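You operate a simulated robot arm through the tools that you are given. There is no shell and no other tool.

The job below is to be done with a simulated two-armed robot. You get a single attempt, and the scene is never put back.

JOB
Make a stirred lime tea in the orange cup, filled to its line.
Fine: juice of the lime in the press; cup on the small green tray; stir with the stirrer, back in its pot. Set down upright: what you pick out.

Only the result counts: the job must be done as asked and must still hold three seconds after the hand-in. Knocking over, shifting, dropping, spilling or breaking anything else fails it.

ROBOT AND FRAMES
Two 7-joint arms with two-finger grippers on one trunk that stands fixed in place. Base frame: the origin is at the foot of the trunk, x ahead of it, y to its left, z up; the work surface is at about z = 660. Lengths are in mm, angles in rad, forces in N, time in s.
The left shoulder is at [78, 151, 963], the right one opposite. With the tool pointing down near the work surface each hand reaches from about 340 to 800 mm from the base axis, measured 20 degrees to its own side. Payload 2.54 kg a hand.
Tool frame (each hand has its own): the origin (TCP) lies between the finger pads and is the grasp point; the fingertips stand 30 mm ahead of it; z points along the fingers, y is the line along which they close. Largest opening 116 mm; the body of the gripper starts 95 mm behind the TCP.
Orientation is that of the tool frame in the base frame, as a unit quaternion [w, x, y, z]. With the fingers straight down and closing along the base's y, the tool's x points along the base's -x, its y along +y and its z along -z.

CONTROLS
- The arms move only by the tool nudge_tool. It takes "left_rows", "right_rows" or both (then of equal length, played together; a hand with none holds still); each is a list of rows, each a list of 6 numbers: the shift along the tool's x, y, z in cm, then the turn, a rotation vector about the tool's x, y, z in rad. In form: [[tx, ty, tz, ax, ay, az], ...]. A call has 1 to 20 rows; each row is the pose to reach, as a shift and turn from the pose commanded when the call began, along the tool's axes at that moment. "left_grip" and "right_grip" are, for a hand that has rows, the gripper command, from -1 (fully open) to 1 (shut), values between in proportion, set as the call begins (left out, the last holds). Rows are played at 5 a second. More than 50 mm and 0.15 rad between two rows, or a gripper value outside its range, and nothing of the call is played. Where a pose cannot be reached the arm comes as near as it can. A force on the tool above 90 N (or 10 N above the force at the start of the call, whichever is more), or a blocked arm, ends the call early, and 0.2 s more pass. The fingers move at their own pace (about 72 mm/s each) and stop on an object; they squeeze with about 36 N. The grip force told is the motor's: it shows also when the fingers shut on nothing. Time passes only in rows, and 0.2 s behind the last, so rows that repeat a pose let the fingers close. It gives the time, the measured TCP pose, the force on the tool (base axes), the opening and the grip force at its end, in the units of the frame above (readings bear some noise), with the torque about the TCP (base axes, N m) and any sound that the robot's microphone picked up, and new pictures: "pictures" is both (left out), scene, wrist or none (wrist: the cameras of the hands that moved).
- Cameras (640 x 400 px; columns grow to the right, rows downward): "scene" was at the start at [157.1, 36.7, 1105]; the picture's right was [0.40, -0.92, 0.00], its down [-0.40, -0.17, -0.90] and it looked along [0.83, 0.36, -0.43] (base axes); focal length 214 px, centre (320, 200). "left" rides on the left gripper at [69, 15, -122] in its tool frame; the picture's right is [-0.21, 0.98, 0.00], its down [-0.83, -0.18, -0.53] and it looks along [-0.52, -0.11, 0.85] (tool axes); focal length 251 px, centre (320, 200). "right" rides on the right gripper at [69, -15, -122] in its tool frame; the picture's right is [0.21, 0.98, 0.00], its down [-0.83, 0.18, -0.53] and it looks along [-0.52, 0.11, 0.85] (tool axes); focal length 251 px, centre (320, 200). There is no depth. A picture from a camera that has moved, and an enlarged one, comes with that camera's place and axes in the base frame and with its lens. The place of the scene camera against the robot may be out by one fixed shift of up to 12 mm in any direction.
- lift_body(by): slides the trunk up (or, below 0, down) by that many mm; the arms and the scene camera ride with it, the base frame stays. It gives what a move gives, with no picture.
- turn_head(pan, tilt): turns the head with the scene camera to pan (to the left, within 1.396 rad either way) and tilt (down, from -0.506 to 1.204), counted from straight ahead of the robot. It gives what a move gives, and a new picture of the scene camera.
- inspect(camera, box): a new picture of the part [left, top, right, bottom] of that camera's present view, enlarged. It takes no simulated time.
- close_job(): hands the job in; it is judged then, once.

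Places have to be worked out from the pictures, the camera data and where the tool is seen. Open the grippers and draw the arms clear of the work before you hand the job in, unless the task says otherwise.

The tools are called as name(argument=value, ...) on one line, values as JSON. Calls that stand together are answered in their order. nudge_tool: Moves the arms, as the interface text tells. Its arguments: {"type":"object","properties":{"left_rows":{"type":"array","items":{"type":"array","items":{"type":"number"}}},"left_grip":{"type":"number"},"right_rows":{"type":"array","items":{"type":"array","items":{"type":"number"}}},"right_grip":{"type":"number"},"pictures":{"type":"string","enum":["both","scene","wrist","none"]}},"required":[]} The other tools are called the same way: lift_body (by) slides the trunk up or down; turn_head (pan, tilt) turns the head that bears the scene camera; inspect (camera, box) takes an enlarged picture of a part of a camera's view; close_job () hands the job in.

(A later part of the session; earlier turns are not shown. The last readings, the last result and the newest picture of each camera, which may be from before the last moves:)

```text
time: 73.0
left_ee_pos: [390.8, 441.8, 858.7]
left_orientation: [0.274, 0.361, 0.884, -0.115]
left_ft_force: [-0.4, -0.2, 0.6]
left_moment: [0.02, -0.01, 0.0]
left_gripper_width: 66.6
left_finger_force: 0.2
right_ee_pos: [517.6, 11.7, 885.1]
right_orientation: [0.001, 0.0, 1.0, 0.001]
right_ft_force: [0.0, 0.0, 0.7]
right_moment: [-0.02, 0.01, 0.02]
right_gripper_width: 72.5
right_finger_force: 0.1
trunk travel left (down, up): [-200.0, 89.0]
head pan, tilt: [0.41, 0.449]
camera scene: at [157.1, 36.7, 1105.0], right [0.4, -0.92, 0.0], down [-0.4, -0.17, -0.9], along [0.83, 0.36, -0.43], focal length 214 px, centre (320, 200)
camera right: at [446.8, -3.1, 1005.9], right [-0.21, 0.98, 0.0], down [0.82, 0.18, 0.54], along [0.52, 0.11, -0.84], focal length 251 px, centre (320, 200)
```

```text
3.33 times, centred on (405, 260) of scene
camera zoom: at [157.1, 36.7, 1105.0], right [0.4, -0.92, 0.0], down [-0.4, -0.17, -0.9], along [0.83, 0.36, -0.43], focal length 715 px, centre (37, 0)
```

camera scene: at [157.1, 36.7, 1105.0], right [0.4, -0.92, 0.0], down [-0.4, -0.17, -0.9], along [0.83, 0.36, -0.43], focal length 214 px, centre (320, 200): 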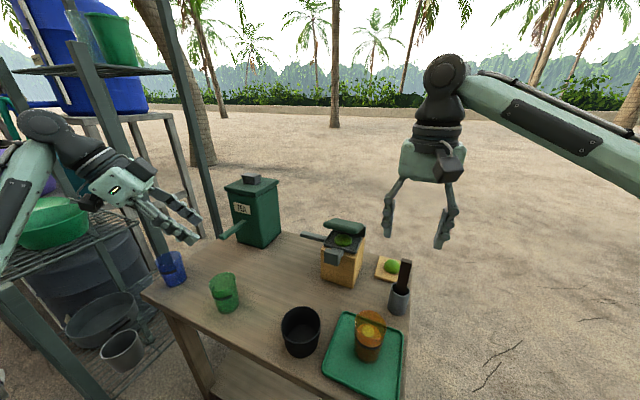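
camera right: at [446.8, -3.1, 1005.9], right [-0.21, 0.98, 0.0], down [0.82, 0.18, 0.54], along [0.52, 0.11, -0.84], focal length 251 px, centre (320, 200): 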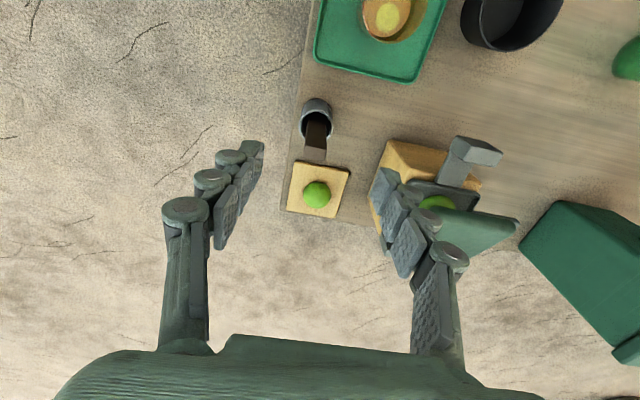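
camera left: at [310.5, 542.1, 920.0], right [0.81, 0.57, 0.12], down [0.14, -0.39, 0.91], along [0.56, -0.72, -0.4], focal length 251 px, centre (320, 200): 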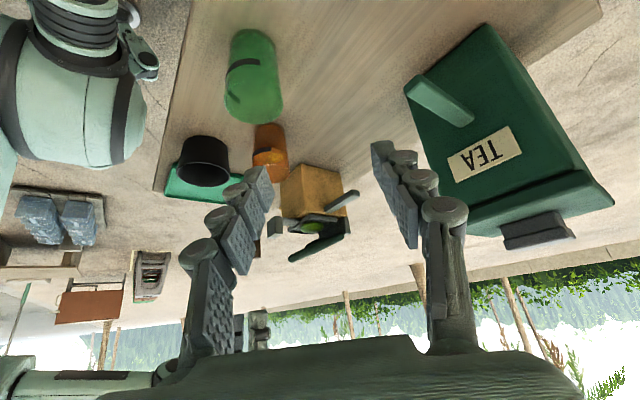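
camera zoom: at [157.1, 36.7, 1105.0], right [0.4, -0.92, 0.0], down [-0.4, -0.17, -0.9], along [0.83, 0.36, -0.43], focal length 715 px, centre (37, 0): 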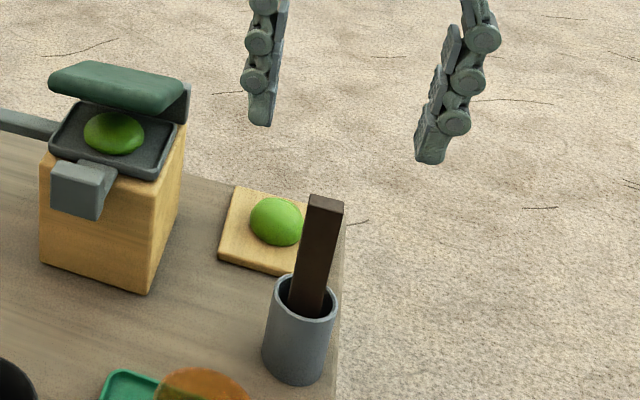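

Combining the two wrist views: stirrer top about (529,10,796), pot (522,8), rim 728. I descend to TCP z=770 (tips 12 mm above the pot rim) with the fingers on either side.

nudge_tool(right_rows=[[-0.4, -0.1, 3, 0, 0, 0], [-0.84, -0.2, 6, 0, 0, 0], [-0.84, -0.2, 9, 0, 0, 0], [-0.84, -0.2, 11.5, 0, 0, 0]])

inspect(camera="right", box=[200, 60, 440, 260])

inspect(camera="scene", box=[360, 200, 450, 320])

```text
time: 74.0
left_ee_pos: [390.1, 441.7, 859.0]
left_orientation: [0.274, 0.361, 0.884, -0.115]
left_ft_force: [-0.4, -0.5, 0.6]
left_moment: [-0.01, 0.02, 0.01]
left_gripper_width: 66.4
left_finger_force: 0.1
right_ee_pos: [523.4, 9.7, 767.6]
right_orientation: [0.001, 0.0, 1.0, 0.0]
right_ft_force: [-0.1, -0.1, 0.2]
right_moment: [0.01, 0.02, -0.01]
right_gripper_width: 72.8
right_finger_force: 0.0
trunk travel left (down, up): [-200.0, 89.0]
head pan, tilt: [0.41, 0.449]
camera scene: at [157.1, 36.7, 1105.0], right [0.4, -0.92, 0.0], down [-0.4, -0.17, -0.9], along [0.83, 0.36, -0.43], focal length 214 px, centre (320, 200)
camera right: at [454.4, -5.8, 889.6], right [-0.21, 0.98, 0.0], down [0.82, 0.18, 0.54], along [0.52, 0.11, -0.84], focal length 251 px, centre (320, 200)
```

scene: 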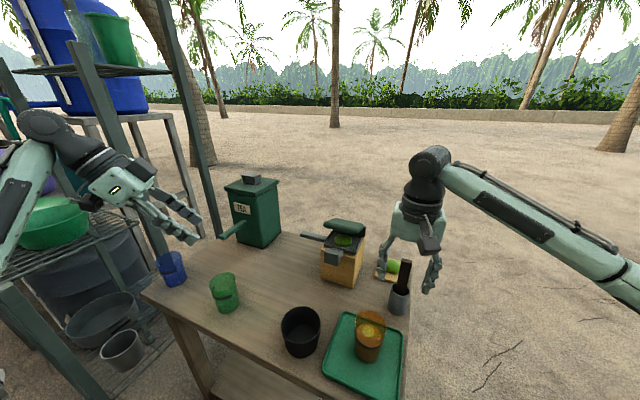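
right: 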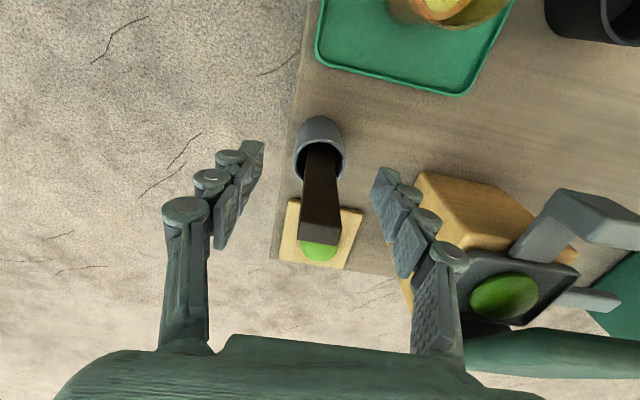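

```text
2.00 times, centred on (320, 160) of right
camera zoom: at [454.4, -5.8, 889.6], right [-0.21, 0.98, 0.0], down [0.82, 0.18, 0.54], along [0.52, 0.11, -0.84], focal length 503 px, centre (320, 280)
```

zoom: 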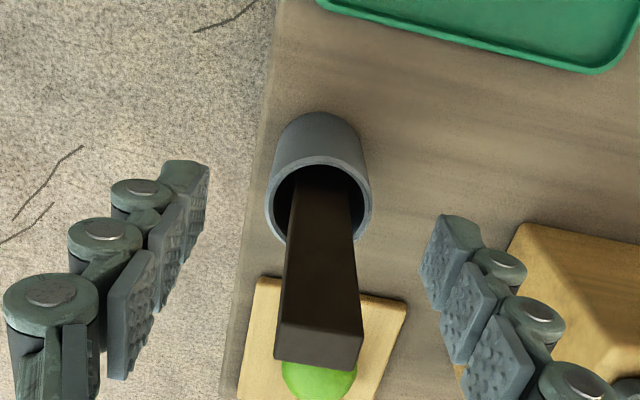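

```text
3.33 times, centred on (405, 260) of scene
camera zoom: at [157.1, 36.7, 1105.0], right [0.4, -0.92, 0.0], down [-0.4, -0.17, -0.9], along [0.83, 0.36, -0.43], focal length 715 px, centre (37, 0)
```

zoom: 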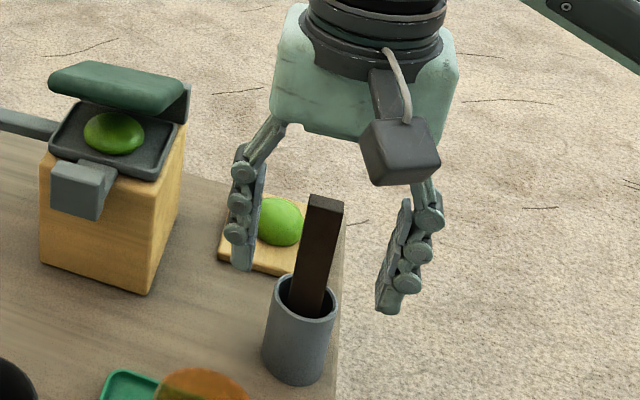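

The stirrer stands between the pads. I close the right hand on it.

nudge_tool(right_rows=[[0, 0, 0, 0, 0, 0], [0, 0, 0, 0, 0, 0], [0, 0, 0, 0, 0, 0], [0, 0, 0, 0, 0, 0], [0, 0, 0, 0, 0, 0]], right_grip=1)

inspect(camera="right", box=[200, 60, 440, 260])

inspect(camera="scene", box=[360, 200, 450, 320])

```text
time: 75.2
left_ee_pos: [391.1, 441.0, 858.4]
left_orientation: [0.274, 0.362, 0.883, -0.116]
left_ft_force: [0.1, -0.4, -0.4]
left_moment: [0.0, 0.04, 0.02]
left_gripper_width: 66.5
left_finger_force: 0.1
right_ee_pos: [524.3, 8.3, 768.3]
right_orientation: [0.001, 0.0, 1.0, 0.0]
right_ft_force: [0.5, 0.2, 0.2]
right_moment: [-0.01, 0.02, 0.0]
right_gripper_width: 18.0
right_finger_force: 35.7
trunk travel left (down, up): [-200.0, 89.0]
head pan, tilt: [0.41, 0.449]
camera scene: at [157.1, 36.7, 1105.0], right [0.4, -0.92, 0.0], down [-0.4, -0.17, -0.9], along [0.83, 0.36, -0.43], focal length 214 px, centre (320, 200)
camera right: at [454.3, -5.8, 889.7], right [-0.21, 0.98, 0.0], down [0.82, 0.18, 0.54], along [0.52, 0.11, -0.84], focal length 251 px, centre (320, 200)
```

scene: 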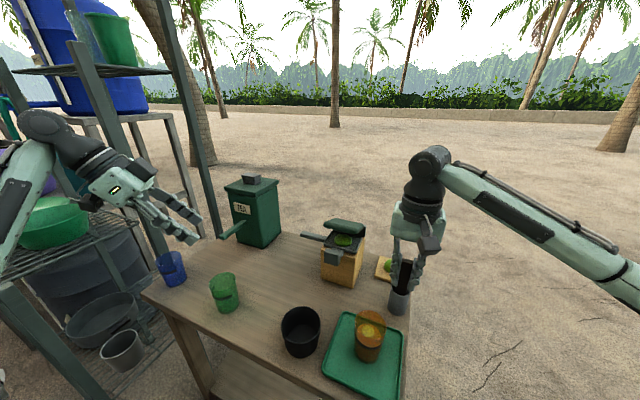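
right: 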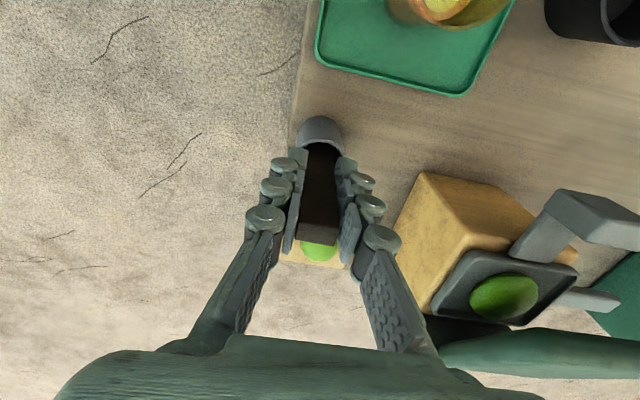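

```text
2.00 times, centred on (320, 160) of right
camera zoom: at [454.3, -5.8, 889.7], right [-0.21, 0.98, 0.0], down [0.82, 0.18, 0.54], along [0.52, 0.11, -0.84], focal length 503 px, centre (320, 280)
```

zoom: 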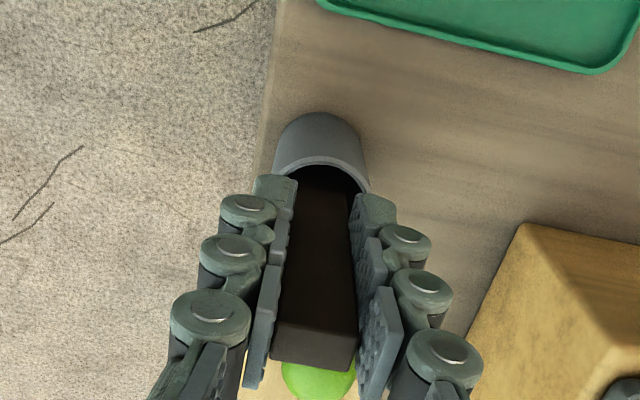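

```text
3.33 times, centred on (405, 260) of scene
camera zoom: at [157.1, 36.7, 1105.0], right [0.4, -0.92, 0.0], down [-0.4, -0.17, -0.9], along [0.83, 0.36, -0.43], focal length 715 px, centre (37, 0)
```

zoom: 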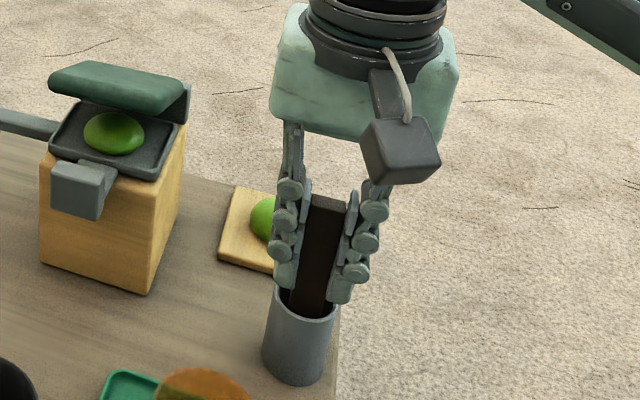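

Gripped at 18 mm, pot unmoved. I lift straight up slowly, watching that the pot stays.

nudge_tool(right_rows=[[0, 0, -0.5, 0, 0, 0], [0, 0, -1.2, 0, 0, 0], [0, 0, -2.2, 0, 0, 0], [0, 0, -3.2, 0, 0, 0], [0, 0, -4.5, 0, 0, 0]])

inspect(camera="scene", box=[360, 200, 450, 320])

inspect(camera="right", box=[200, 60, 440, 260])

```text
time: 76.4
left_ee_pos: [390.5, 441.1, 857.8]
left_orientation: [0.275, 0.362, 0.884, -0.115]
left_ft_force: [0.2, 0.1, -0.5]
left_moment: [0.02, 0.0, -0.02]
left_gripper_width: 66.8
left_finger_force: 0.1
right_ee_pos: [524.5, 10.0, 813.4]
right_orientation: [0.001, 0.0, 1.0, 0.0]
right_ft_force: [-0.5, -0.3, -0.6]
right_moment: [0.0, -0.01, 0.03]
right_gripper_width: 18.2
right_finger_force: 36.3
trunk travel left (down, up): [-200.0, 89.0]
head pan, tilt: [0.41, 0.449]
camera scene: at [157.1, 36.7, 1105.0], right [0.4, -0.92, 0.0], down [-0.4, -0.17, -0.9], along [0.83, 0.36, -0.43], focal length 214 px, centre (320, 200)
camera right: at [454.7, -4.8, 935.9], right [-0.21, 0.98, 0.0], down [0.82, 0.18, 0.54], along [0.52, 0.11, -0.84], focal length 251 px, centre (320, 200)
```

scene: 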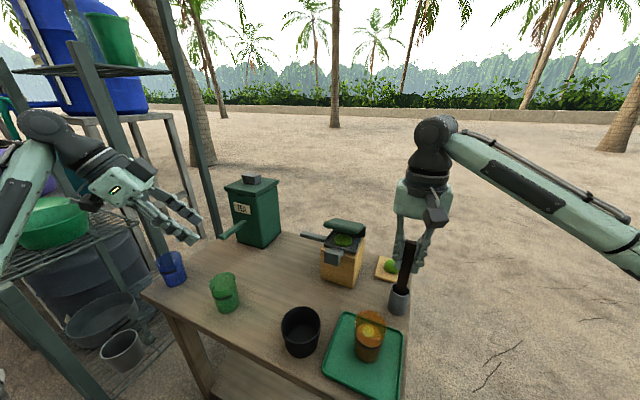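
right: 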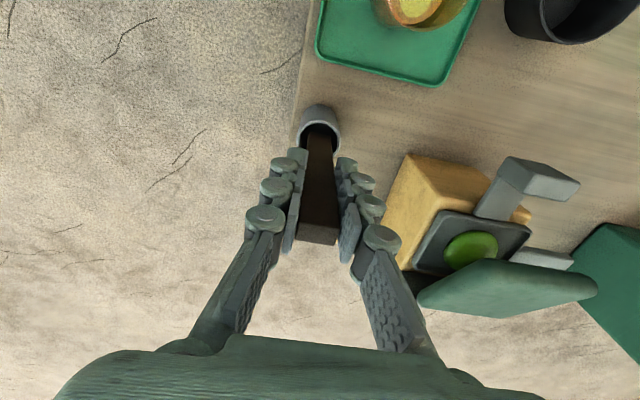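

```text
3.33 times, centred on (405, 260) of scene
camera zoom: at [157.1, 36.7, 1105.0], right [0.4, -0.92, 0.0], down [-0.4, -0.17, -0.9], along [0.83, 0.36, -0.43], focal length 715 px, centre (37, 0)
```

zoom: 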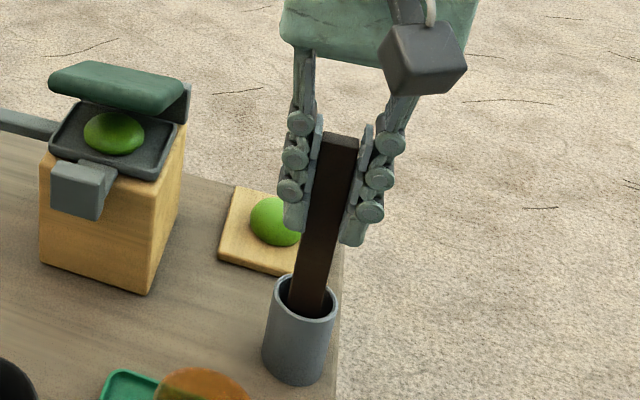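

```text
2.00 times, centred on (320, 160) of right
camera zoom: at [454.7, -4.8, 935.9], right [-0.21, 0.98, 0.0], down [0.82, 0.18, 0.54], along [0.52, 0.11, -0.84], focal length 503 px, centre (320, 280)
```

zoom: 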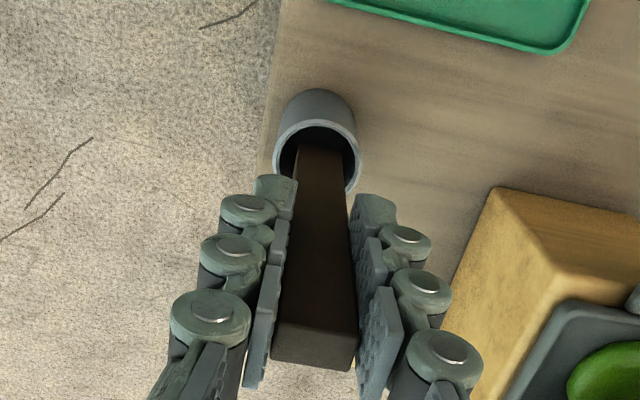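

The stirrer rises cleanly and the pot has not moved. I lift it fully out.

nudge_tool(right_rows=[[0, 0, -2, 0, 0, 0], [0, 0, -4, 0, 0, 0], [0, 0, -6, 0, 0, 0], [0, 0, -8, 0, 0, 0]])

inspect(camera="scene", box=[360, 190, 450, 320])

inspect(camera="right", box=[200, 60, 440, 260])

inspect(camera="left", box=[200, 120, 320, 300])

```text
time: 77.4
left_ee_pos: [391.8, 441.3, 858.8]
left_orientation: [0.274, 0.361, 0.884, -0.115]
left_ft_force: [-0.3, 0.4, -0.6]
left_moment: [0.01, 0.0, 0.01]
left_gripper_width: 66.7
left_finger_force: 0.0
right_ee_pos: [524.1, 11.1, 896.2]
right_orientation: [0.001, -0.001, 1.0, 0.0]
right_ft_force: [0.0, -0.1, 0.1]
right_moment: [0.0, 0.01, 0.0]
right_gripper_width: 18.1
right_finger_force: 35.5
trunk travel left (down, up): [-200.0, 89.0]
head pan, tilt: [0.41, 0.449]
camera scene: at [157.0, 36.7, 1105.0], right [0.4, -0.92, 0.0], down [-0.4, -0.17, -0.9], along [0.83, 0.36, -0.43], focal length 214 px, centre (320, 200)
camera right: at [455.7, -4.4, 1016.8], right [-0.21, 0.98, 0.0], down [0.82, 0.18, 0.54], along [0.52, 0.11, -0.84], focal length 251 px, centre (320, 200)
```

scene: 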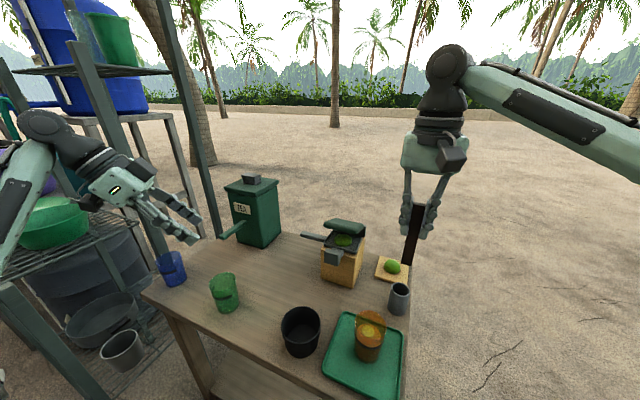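
right: 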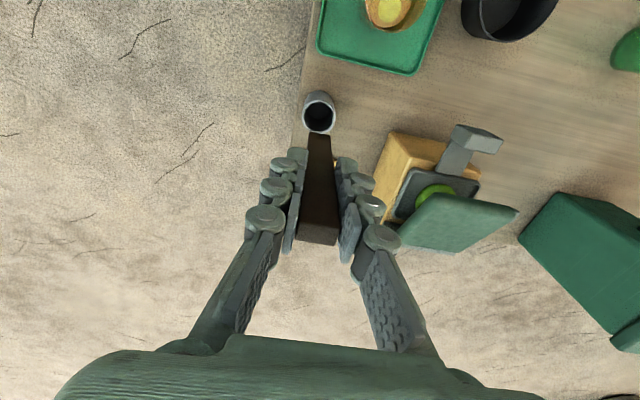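

```text
3.08 times, centred on (405, 255) of scene
camera zoom: at [157.0, 36.7, 1105.0], right [0.4, -0.92, 0.0], down [-0.4, -0.17, -0.9], along [0.83, 0.36, -0.43], focal length 660 px, centre (58, 31)
```

zoom: 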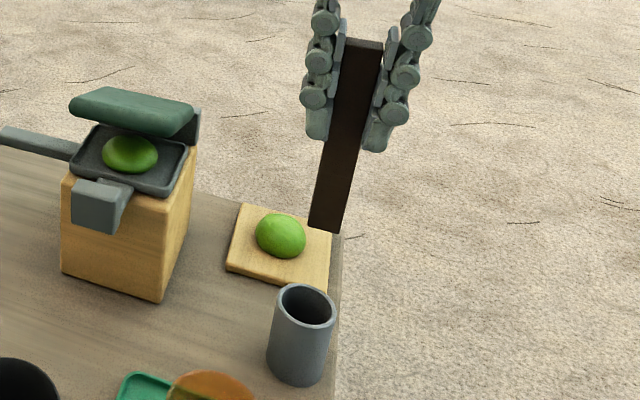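

```text
2.00 times, centred on (320, 160) of right
camera zoom: at [455.7, -4.4, 1016.8], right [-0.21, 0.98, 0.0], down [0.82, 0.18, 0.54], along [0.52, 0.11, -0.84], focal length 503 px, centre (320, 280)
```

zoom: 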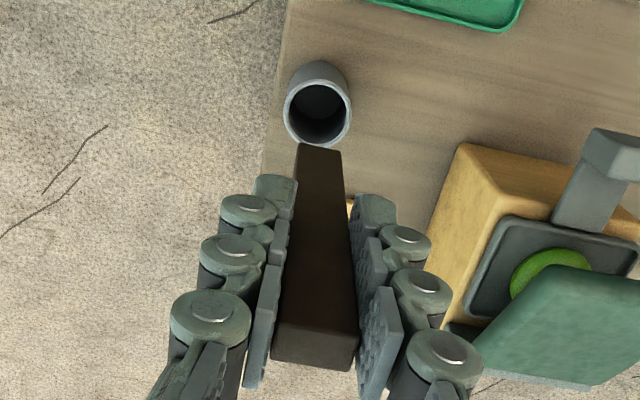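

```text
2.22 times, centred on (260, 210) of left
camera zoom: at [310.5, 541.7, 920.1], right [0.81, 0.57, 0.12], down [0.14, -0.39, 0.91], along [0.57, -0.72, -0.4], focal length 559 px, centre (453, 178)
```

zoom: 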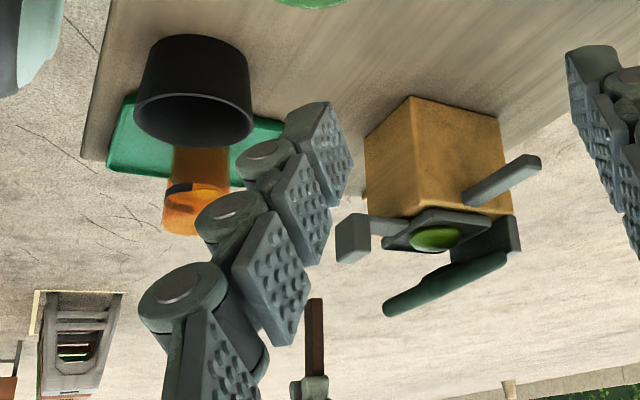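

The stirrer is out, hanging vertical, its lower end about 102 mm below the TCP and about 7 mm ahead in x. I carry it above the cup.

nudge_tool(right_rows=[[2.5, 0.8, 0, 0, 0, 0], [5, 1.6, 0, 0, 0, 0], [7.5, 2.5, 0, 0, 0, 0], [10, 3.3, 0, 0, 0, 0], [12.55, 4.12, 0, 0, 0, 0], [12.55, 4.12, 0, 0, 0, 0]])

inspect(camera="right", box=[220, 0, 440, 200])

inspect(camera="scene", box=[310, 230, 430, 390])

```text
time: 78.8
left_ee_pos: [390.4, 440.9, 859.0]
left_orientation: [0.273, 0.362, 0.884, -0.116]
left_ft_force: [-0.1, 0.2, -0.2]
left_moment: [-0.01, -0.04, 0.01]
left_gripper_width: 66.6
left_finger_force: 0.1
right_ee_pos: [399.1, 50.8, 895.4]
right_orientation: [0.001, 0.001, 1.0, 0.0]
right_ft_force: [0.4, 1.0, -0.2]
right_moment: [-0.03, -0.06, 0.0]
right_gripper_width: 18.3
right_finger_force: 36.4
trunk travel left (down, up): [-200.0, 89.0]
head pan, tilt: [0.41, 0.449]
camera scene: at [157.0, 36.8, 1105.0], right [0.4, -0.92, 0.0], down [-0.4, -0.17, -0.9], along [0.83, 0.36, -0.43], focal length 214 px, centre (320, 200)
camera right: at [328.7, 35.8, 1015.8], right [-0.21, 0.98, 0.0], down [0.82, 0.18, 0.54], along [0.52, 0.11, -0.84], focal length 251 px, centre (320, 200)
```

scene: 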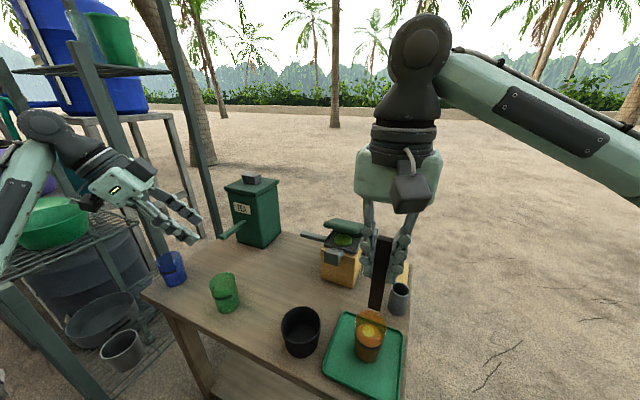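
right: 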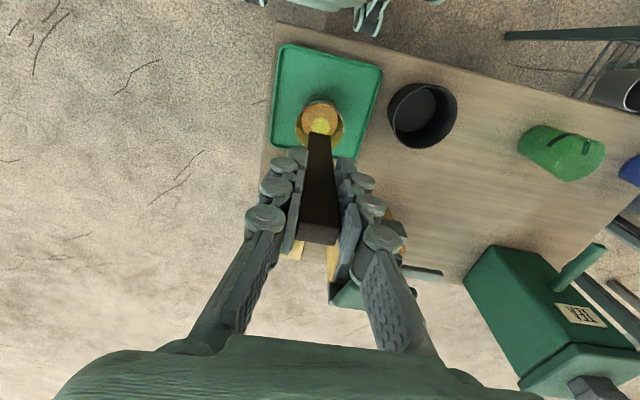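

```text
2.00 times, centred on (330, 100) of right
camera zoom: at [328.7, 35.8, 1015.8], right [-0.21, 0.98, 0.0], down [0.82, 0.18, 0.54], along [0.52, 0.11, -0.84], focal length 503 px, centre (300, 400)
```

zoom: 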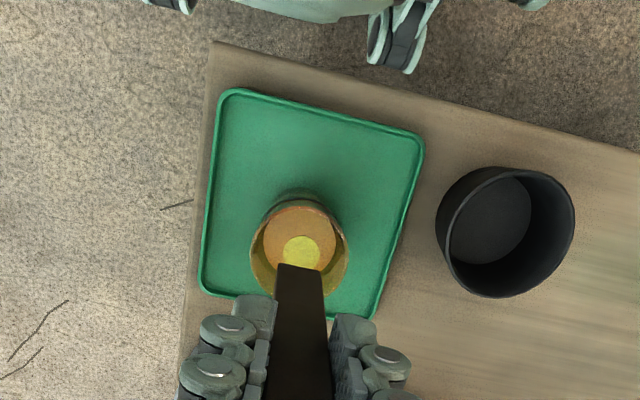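

```text
2.50 times, centred on (370, 310) of scene
camera zoom: at [157.0, 36.8, 1105.0], right [0.4, -0.92, 0.0], down [-0.4, -0.17, -0.9], along [0.83, 0.36, -0.43], focal length 536 px, centre (195, -75)
```

zoom: 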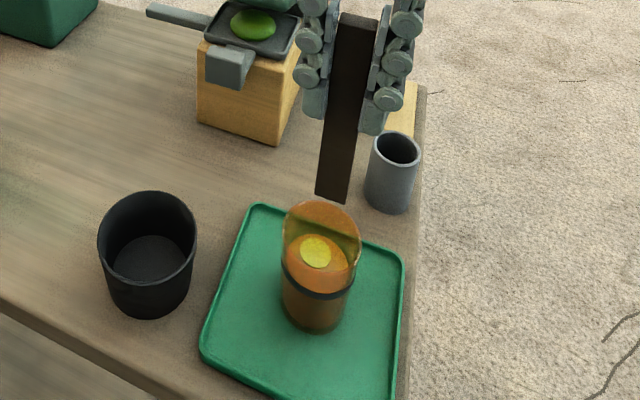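

Cup centre (404.5,51) and the stirrer's end (402,50) nearly coincide; I shift 2 mm and lower the stirrer into the cup in steps, watching force.

nudge_tool(right_rows=[[-0.2, 0.1, 1.5, 0, 0, 0], [-0.2, 0.1, 3.5, 0, 0, 0], [-0.2, 0.1, 5.5, 0, 0, 0], [-0.2, 0.1, 7.0, 0, 0, 0], [-0.2, 0.1, 8.0, 0, 0, 0]])

inspect(camera="scene", box=[310, 250, 430, 390])

inspect(camera="right", box=[220, 40, 440, 240])

```text
time: 80.0
left_ee_pos: [389.7, 441.6, 858.9]
left_orientation: [0.273, 0.361, 0.884, -0.115]
left_ft_force: [0.1, 0.9, 0.2]
left_moment: [0.0, -0.02, -0.01]
left_gripper_width: 66.7
left_finger_force: 0.0
right_ee_pos: [400.8, 52.0, 814.7]
right_orientation: [0.002, 0.0, 1.0, 0.0]
right_ft_force: [-0.3, 0.8, 0.5]
right_moment: [-0.02, 0.01, 0.0]
right_gripper_width: 18.7
right_finger_force: 36.0
trunk travel left (down, up): [-200.0, 89.0]
head pan, tilt: [0.41, 0.449]
camera scene: at [157.1, 36.7, 1105.0], right [0.4, -0.92, 0.0], down [-0.4, -0.17, -0.9], along [0.83, 0.36, -0.43], focal length 214 px, centre (320, 200)
camera right: at [331.8, 36.4, 936.0], right [-0.21, 0.98, 0.0], down [0.82, 0.18, 0.54], along [0.52, 0.11, -0.84], focal length 251 px, centre (320, 200)
```

scene: 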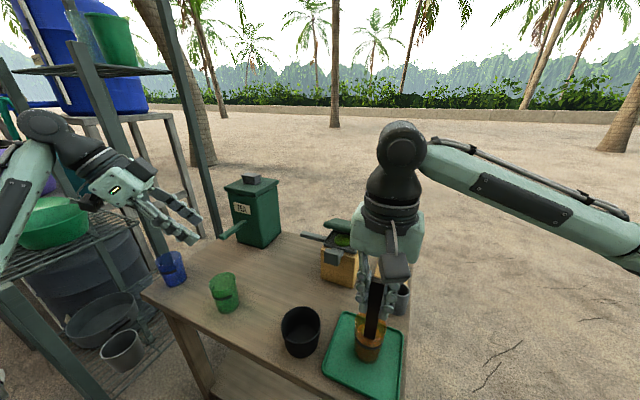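
right: 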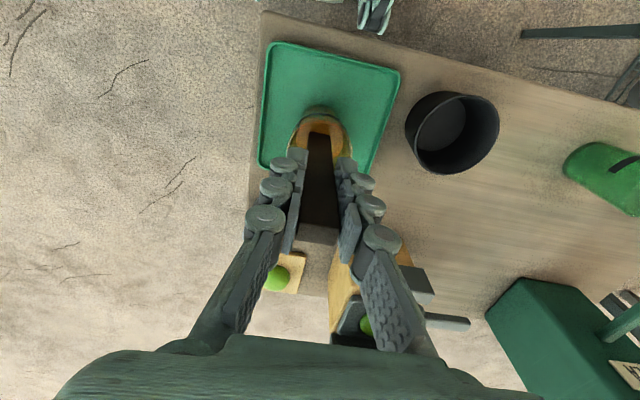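

```text
2.86 times, centred on (370, 320) of scene
camera zoom: at [157.1, 36.7, 1105.0], right [0.4, -0.92, 0.0], down [-0.4, -0.17, -0.9], along [0.83, 0.36, -0.43], focal length 613 px, centre (177, -143)
```

zoom: 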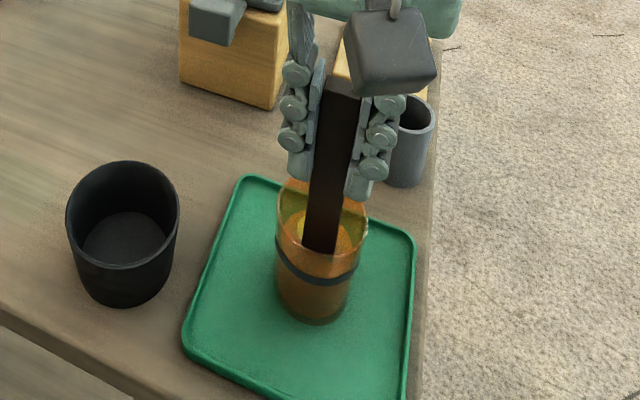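

```text
2.00 times, centred on (330, 140) of right
camera zoom: at [331.8, 36.4, 936.0], right [-0.21, 0.98, 0.0], down [0.82, 0.18, 0.54], along [0.52, 0.11, -0.84], focal length 503 px, centre (300, 320)
```

zoom: 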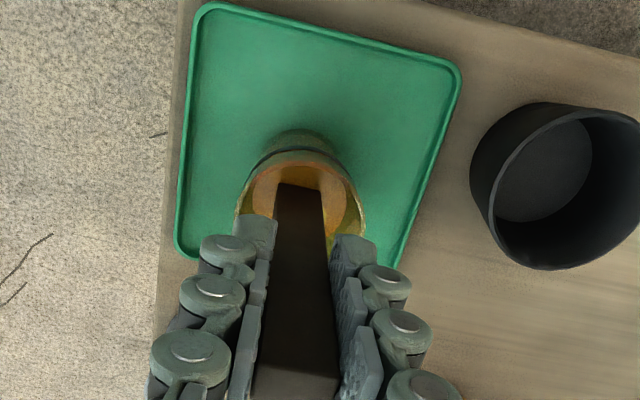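

The stirrer has entered the mouth with room all round. I lower it another 27 mm into the liquid.

nudge_tool(right_rows=[[0, 0, 0.7, 0, 0, 0], [0, 0, 1.4, 0, 0, 0], [0, 0, 2.1, 0, 0, 0], [0, 0, 2.7, 0, 0, 0]])

inspect(camera="scene", box=[330, 280, 400, 370])

inspect(camera="right", box=[240, 80, 400, 220])

```text
time: 81.0
left_ee_pos: [390.4, 442.0, 858.4]
left_orientation: [0.274, 0.362, 0.883, -0.116]
left_ft_force: [-0.1, 0.7, 0.0]
left_moment: [0.02, 0.01, -0.02]
left_gripper_width: 66.7
left_finger_force: 0.1
right_ee_pos: [401.3, 51.7, 787.7]
right_orientation: [0.001, 0.001, 1.0, 0.0]
right_ft_force: [0.0, 0.3, -0.1]
right_moment: [0.01, -0.02, 0.0]
right_gripper_width: 18.5
right_finger_force: 36.4
trunk travel left (down, up): [-200.0, 89.0]
head pan, tilt: [0.41, 0.449]
camera scene: at [157.1, 36.7, 1105.0], right [0.4, -0.92, 0.0], down [-0.4, -0.17, -0.9], along [0.83, 0.36, -0.43], focal length 214 px, centre (320, 200)
camera right: at [331.5, 36.8, 908.5], right [-0.21, 0.98, 0.0], down [0.82, 0.18, 0.54], along [0.52, 0.11, -0.84], focal length 251 px, centre (320, 200)
```

scene: 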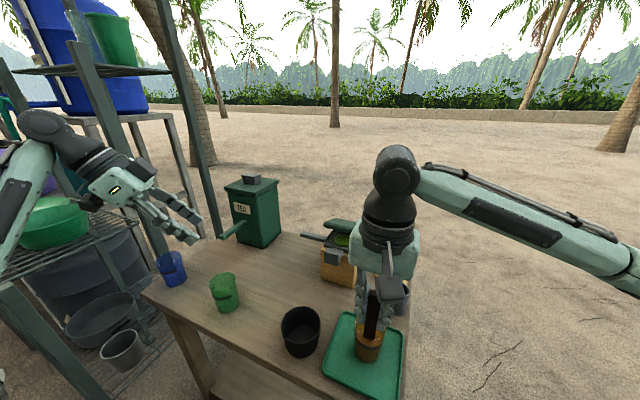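
right: 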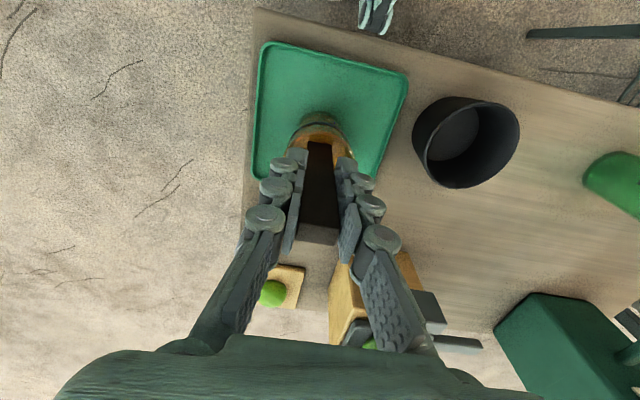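

```text
4.44 times, centred on (365, 325) of scene
camera zoom: at [157.1, 36.7, 1105.0], right [0.4, -0.92, 0.0], down [-0.4, -0.17, -0.9], along [0.83, 0.36, -0.43], focal length 953 px, centre (120, -356)
```

zoom: 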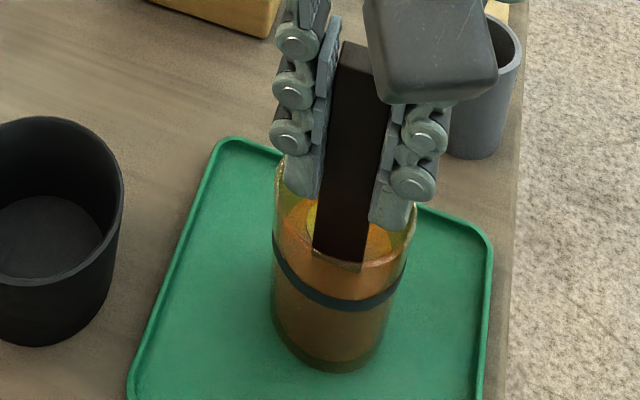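

```text
2.86 times, centred on (320, 150) of right
camera zoom: at [331.5, 36.8, 908.5], right [-0.21, 0.98, 0.0], down [0.82, 0.18, 0.54], along [0.52, 0.11, -0.84], focal length 718 px, centre (320, 343)
```

zoom: 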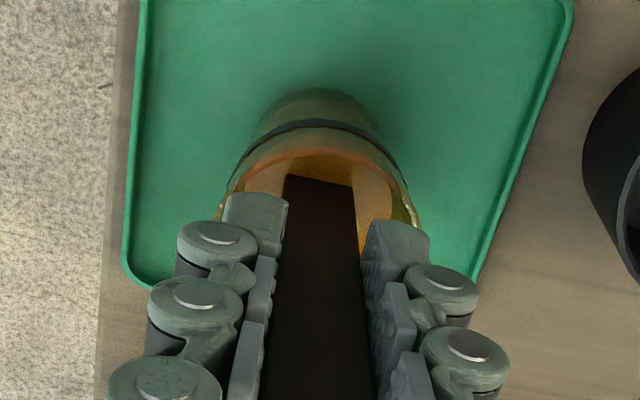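

The stirrer is about 28 mm deep with clearance on all sides and no force. I stir in circles of 7 mm radius.

nudge_tool(right_rows=[[0.7, 0, 0, 0, 0, 0], [0.5, 0.5, 0, 0, 0, 0], [0, 0.7, 0, 0, 0, 0], [-0.5, 0.5, 0, 0, 0, 0], [-0.7, 0, 0, 0, 0, 0], [-0.5, -0.5, 0, 0, 0, 0], [0, -0.7, 0, 0, 0, 0], [0.5, -0.5, 0, 0, 0, 0], [0.7, 0, 0, 0, 0, 0], [0.5, 0.5, 0, 0, 0, 0], [0, 0.7, 0, 0, 0, 0], [-0.5, 0.5, 0, 0, 0, 0], [-0.7, 0, 0, 0, 0, 0], [-0.5, -0.5, 0, 0, 0, 0], [0, -0.7, 0, 0, 0, 0], [0.5, -0.5, 0, 0, 0, 0], [0.7, 0, 0, 0, 0, 0], [0.5, 0.5, 0, 0, 0, 0], [0, 0.7, 0, 0, 0, 0], [0, 0, 0, 0, 0, 0]], pictures="none")

inspect(camera="scene", box=[330, 280, 400, 370])

inspect(camera="right", box=[240, 80, 400, 220])

```text
time: 85.2
left_ee_pos: [390.8, 441.1, 859.1]
left_orientation: [0.274, 0.361, 0.884, -0.115]
left_ft_force: [-0.2, -0.4, -0.4]
left_moment: [0.0, 0.01, 0.0]
left_gripper_width: 66.7
left_finger_force: 0.0
right_ee_pos: [401.0, 52.4, 786.4]
right_orientation: [0.0, 0.0, 1.0, 0.0]
right_ft_force: [-0.3, 0.0, -1.3]
right_moment: [-0.02, 0.01, 0.0]
right_gripper_width: 18.2
right_finger_force: 35.1
trunk travel left (down, up): [-200.0, 89.0]
head pan, tilt: [0.41, 0.449]
```

```text
4.44 times, centred on (365, 325) of scene
camera zoom: at [157.1, 36.7, 1105.0], right [0.4, -0.92, 0.0], down [-0.4, -0.17, -0.9], along [0.83, 0.36, -0.43], focal length 953 px, centre (120, -356)
```

zoom: 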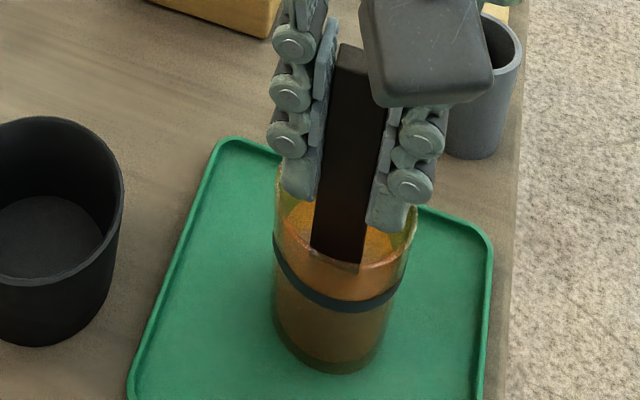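

```text
2.86 times, centred on (320, 150) of right
camera zoom: at [330.9, 37.7, 907.6], right [-0.21, 0.98, 0.0], down [0.82, 0.18, 0.54], along [0.52, 0.11, -0.84], focal length 718 px, centre (320, 343)
```

zoom: 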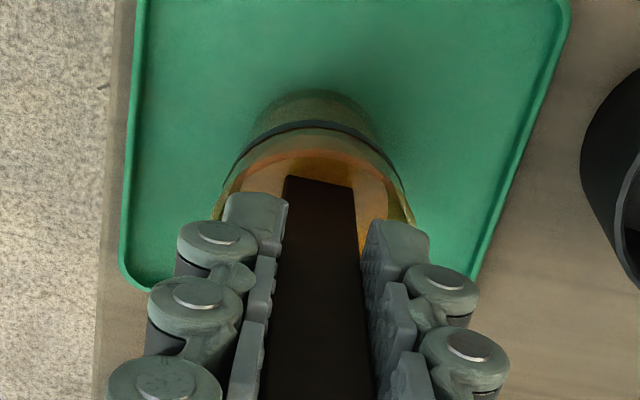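

The yellow patch looks mixed in already. I stir one more round to be sure.

nudge_tool(right_rows=[[0.7, 0, 0, 0, 0, 0], [0.5, -0.5, 0, 0, 0, 0], [0, -0.7, 0, 0, 0, 0], [-0.5, -0.5, 0, 0, 0, 0], [-0.7, 0, 0, 0, 0, 0], [-0.5, 0.5, 0, 0, 0, 0], [0, 0.7, 0, 0, 0, 0], [0.5, 0.5, 0, 0, 0, 0], [0.7, 0, 0, 0, 0, 0], [0.5, -0.5, 0, 0, 0, 0], [0, -0.7, 0, 0, 0, 0], [-0.5, -0.5, 0, 0, 0, 0], [-0.7, 0, 0, 0, 0, 0], [-0.5, 0.5, 0, 0, 0, 0], [0, 0.7, 0, 0, 0, 0], [0.5, 0.5, 0, 0, 0, 0], [0.7, 0, 0, 0, 0, 0], [0.35, 0, 0, 0, 0, 0], [0, 0, 0, 0, 0, 0], [0, 0, 0, 0, 0, 0]], pictures="none")

nudge_tool(right_rows=[[0, 0, -0.8, 0, 0, 0], [0, 0, -1.8, 0, 0, 0], [0, 0, -3, 0, 0, 0], [0, 0, -4.5, 0, 0, 0], [0, 0, -6.5, 0, 0, 0], [0, 0, -8.5, 0, 0, 0], [0, 0, -10.8, 0, 0, 0], [0, 0, -10.8, 0, 0, 0]])

inspect(camera="scene", box=[320, 250, 420, 380])

inspect(camera="right", box=[240, 60, 400, 220])

```text
time: 89.4
left_ee_pos: [391.0, 442.3, 858.6]
left_orientation: [0.274, 0.361, 0.884, -0.115]
left_ft_force: [-0.1, 0.0, 0.0]
left_moment: [0.04, -0.02, 0.01]
left_gripper_width: 66.8
left_finger_force: 0.0
right_ee_pos: [400.7, 52.1, 786.8]
right_orientation: [0.0, 0.0, 1.0, 0.0]
right_ft_force: [0.4, 0.7, 0.7]
right_moment: [-0.01, -0.01, 0.0]
right_gripper_width: 18.4
right_finger_force: 35.8
trunk travel left (down, up): [-200.0, 89.0]
head pan, tilt: [0.41, 0.449]
```

```text
time: 91.2
left_ee_pos: [390.9, 440.9, 858.4]
left_orientation: [0.274, 0.362, 0.883, -0.116]
left_ft_force: [-0.2, -0.1, -0.1]
left_moment: [0.02, 0.0, 0.01]
left_gripper_width: 66.4
left_finger_force: 0.0
right_ee_pos: [400.5, 52.5, 896.6]
right_orientation: [0.001, 0.0, 1.0, 0.0]
right_ft_force: [0.1, 0.6, -0.5]
right_moment: [-0.01, 0.03, 0.0]
right_gripper_width: 18.4
right_finger_force: 35.6
trunk travel left (down, up): [-200.0, 89.0]
head pan, tilt: [0.41, 0.449]
camera scene: at [157.1, 36.7, 1105.0], right [0.4, -0.92, 0.0], down [-0.4, -0.17, -0.9], along [0.83, 0.36, -0.43], focal length 214 px, centre (320, 200)
camera right: at [329.8, 36.4, 1017.7], right [-0.21, 0.98, 0.0], down [0.82, 0.18, 0.54], along [0.52, 0.11, -0.84], focal length 251 px, centre (320, 200)
```

scene: 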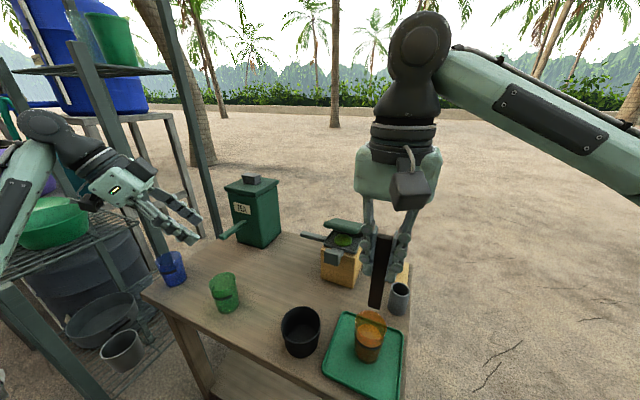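
right: 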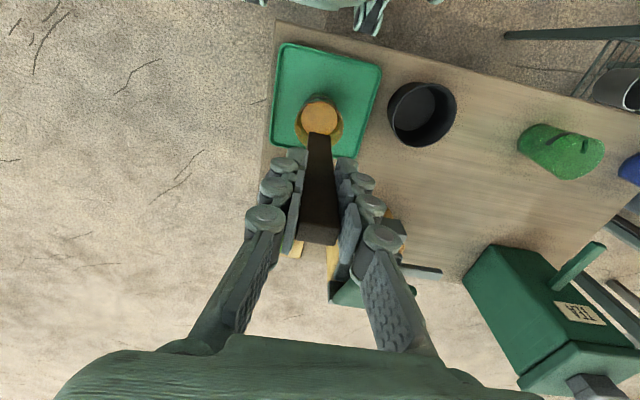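

```text
3.08 times, centred on (370, 315) of scene
camera zoom: at [157.1, 36.7, 1105.0], right [0.4, -0.92, 0.0], down [-0.4, -0.17, -0.9], along [0.83, 0.36, -0.43], focal length 660 px, centre (166, -154)
```

zoom: 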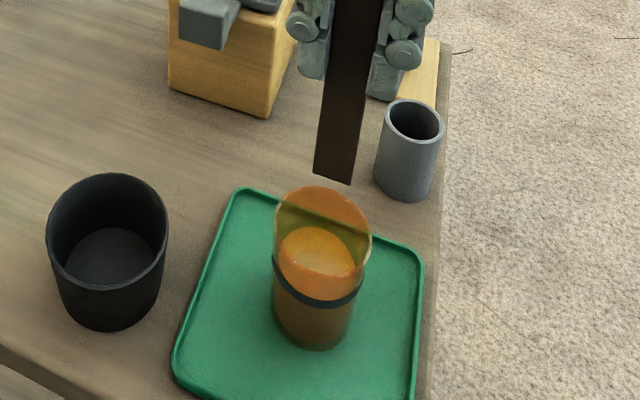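

```text
2.50 times, centred on (320, 140) of right
camera zoom: at [329.8, 36.4, 1017.7], right [-0.21, 0.98, 0.0], down [0.82, 0.18, 0.54], along [0.52, 0.11, -0.84], focal length 629 px, centre (320, 350)
```

zoom: 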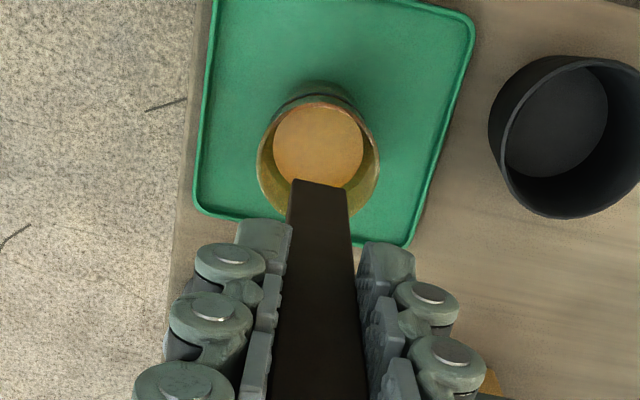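

The drink is now one even colour, so it is stirred. I carry the stirrer back above its pot, to the spot where I gripped it.

nudge_tool(right_rows=[[-2.5, -0.9, 0, 0, 0, 0], [-5, -1.75, 0, 0, 0, 0], [-7.5, -2.6, 0, 0, 0, 0], [-10, -3.5, 0, 0, 0, 0], [-12.38, -4.3, 0, 0, 0, 0], [-12.38, -4.3, 0, 0, 0, 0]])

inspect(camera="right", box=[200, 60, 440, 260])

inspect(camera="scene", box=[360, 190, 450, 320])

```text
time: 92.6
left_ee_pos: [390.8, 441.5, 859.3]
left_orientation: [0.273, 0.362, 0.884, -0.116]
left_ft_force: [0.1, 1.1, -0.1]
left_moment: [0.01, 0.0, -0.01]
left_gripper_width: 66.9
left_finger_force: 0.1
right_ee_pos: [524.9, 8.2, 895.8]
right_orientation: [0.0, 0.0, 1.0, 0.0]
right_ft_force: [0.1, -0.2, -0.2]
right_moment: [0.01, 0.01, -0.01]
right_gripper_width: 18.2
right_finger_force: 36.2
trunk travel left (down, up): [-200.0, 89.0]
head pan, tilt: [0.41, 0.449]
camera scene: at [157.2, 36.6, 1105.0], right [0.4, -0.92, 0.0], down [-0.4, -0.17, -0.9], along [0.83, 0.36, -0.43], focal length 214 px, centre (320, 200)
camera right: at [455.4, -5.7, 1016.9], right [-0.21, 0.98, 0.0], down [0.82, 0.18, 0.54], along [0.52, 0.11, -0.84], focal length 251 px, centre (320, 200)
```

scene: 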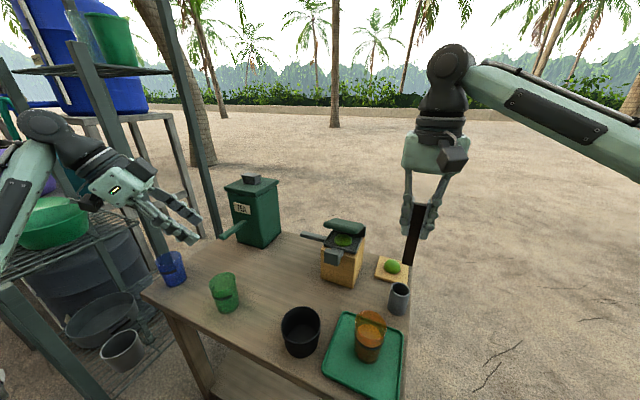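
right: 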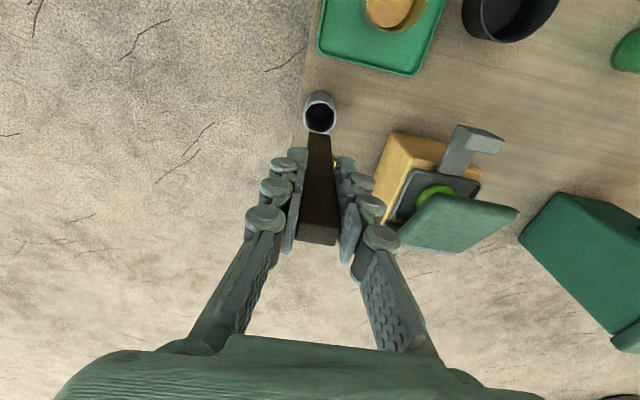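

```text
2.00 times, centred on (320, 160) of right
camera zoom: at [455.4, -5.7, 1016.9], right [-0.21, 0.98, 0.0], down [0.82, 0.18, 0.54], along [0.52, 0.11, -0.84], focal length 503 px, centre (320, 280)
```

zoom: 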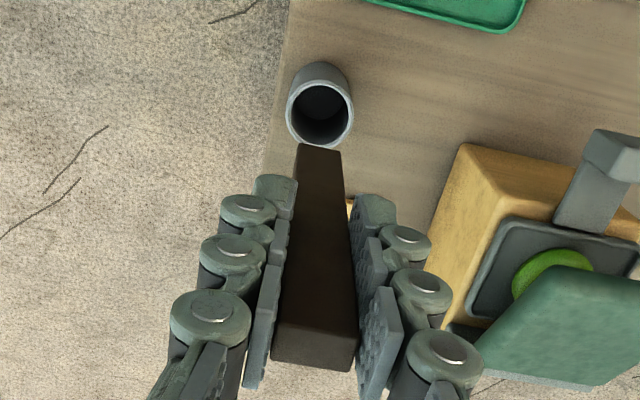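

```text
3.08 times, centred on (405, 255) of scene
camera zoom: at [157.2, 36.6, 1105.0], right [0.4, -0.92, 0.0], down [-0.4, -0.17, -0.9], along [0.83, 0.36, -0.43], focal length 660 px, centre (58, 31)
```

zoom: 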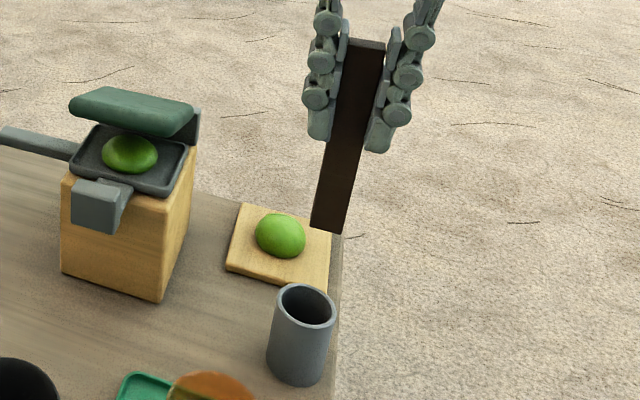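

The stirrer's end is about 5 mm too far forward relative to the pot's centre. I shift it back 5 mm and lower it to just above the rim to check.

nudge_tool(right_rows=[[0.25, 0.05, 1.5, 0, 0, 0], [0.5, 0.05, 3.5, 0, 0, 0], [0.5, 0.05, 5.4, 0, 0, 0]])

inspect(camera="right", box=[240, 60, 400, 200])

inspect(camera="scene", box=[370, 220, 430, 320])

```text
time: 93.4
left_ee_pos: [390.8, 440.8, 858.1]
left_orientation: [0.274, 0.363, 0.883, -0.116]
left_ft_force: [-0.5, 0.6, -0.4]
left_moment: [0.01, -0.02, 0.02]
left_gripper_width: 66.7
left_finger_force: 0.1
right_ee_pos: [521.3, 9.6, 839.3]
right_orientation: [0.001, 0.0, 1.0, 0.0]
right_ft_force: [-0.4, -0.5, 0.6]
right_moment: [-0.02, -0.01, 0.01]
right_gripper_width: 18.3
right_finger_force: 35.7
trunk travel left (down, up): [-200.0, 89.0]
head pan, tilt: [0.41, 0.449]
camera scene: at [157.2, 36.6, 1105.0], right [0.4, -0.92, 0.0], down [-0.4, -0.17, -0.9], along [0.83, 0.36, -0.43], focal length 214 px, centre (320, 200)
camera right: at [450.5, -4.6, 961.2], right [-0.21, 0.98, 0.0], down [0.82, 0.18, 0.54], along [0.52, 0.11, -0.84], focal length 251 px, centre (320, 200)
```

scene: 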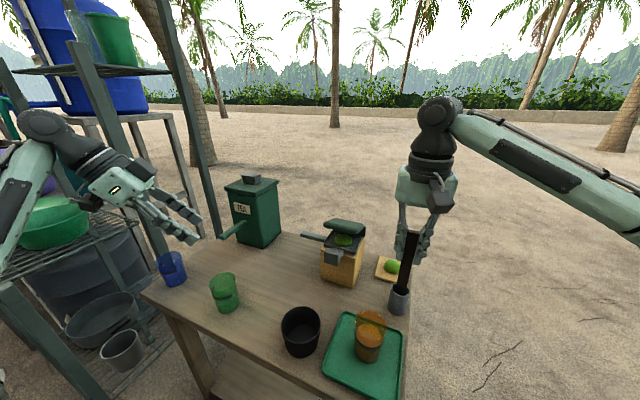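
right: 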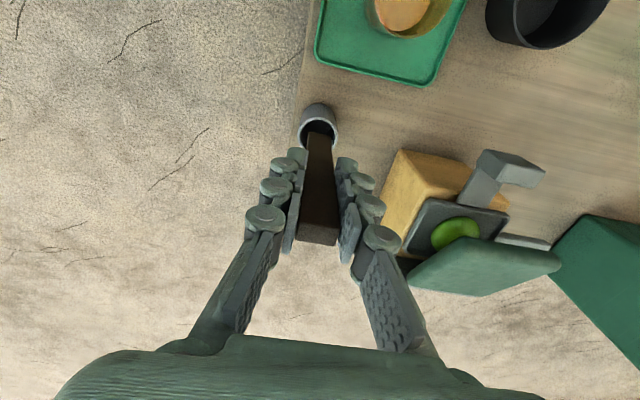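

```text
2.86 times, centred on (320, 130) of right
camera zoom: at [450.5, -4.6, 961.2], right [-0.21, 0.98, 0.0], down [0.82, 0.18, 0.54], along [0.52, 0.11, -0.84], focal length 718 px, centre (320, 400)
```

zoom: 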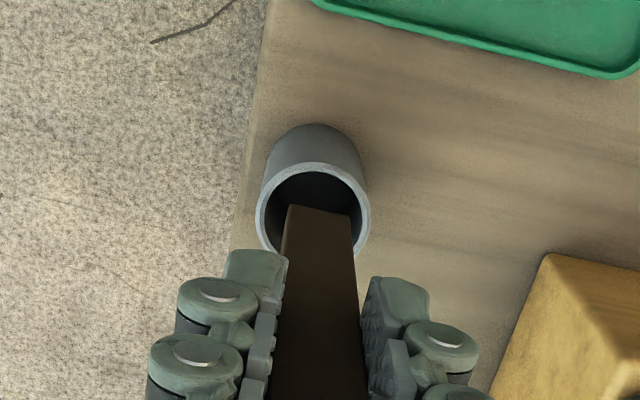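

```text
4.00 times, centred on (400, 270) of scene
camera zoom: at [157.2, 36.6, 1105.0], right [0.4, -0.92, 0.0], down [-0.4, -0.17, -0.9], along [0.83, 0.36, -0.43], focal length 858 px, centre (0, -80)
```

zoom: 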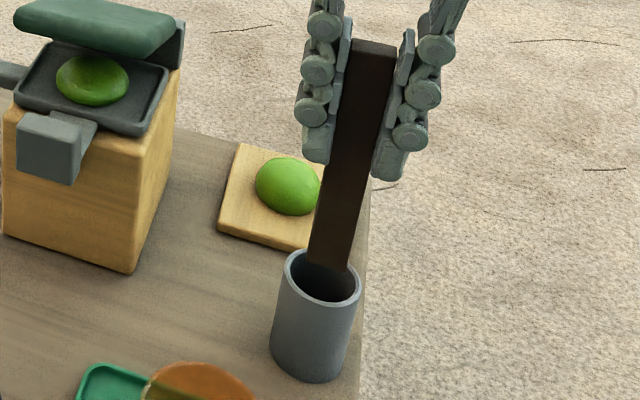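

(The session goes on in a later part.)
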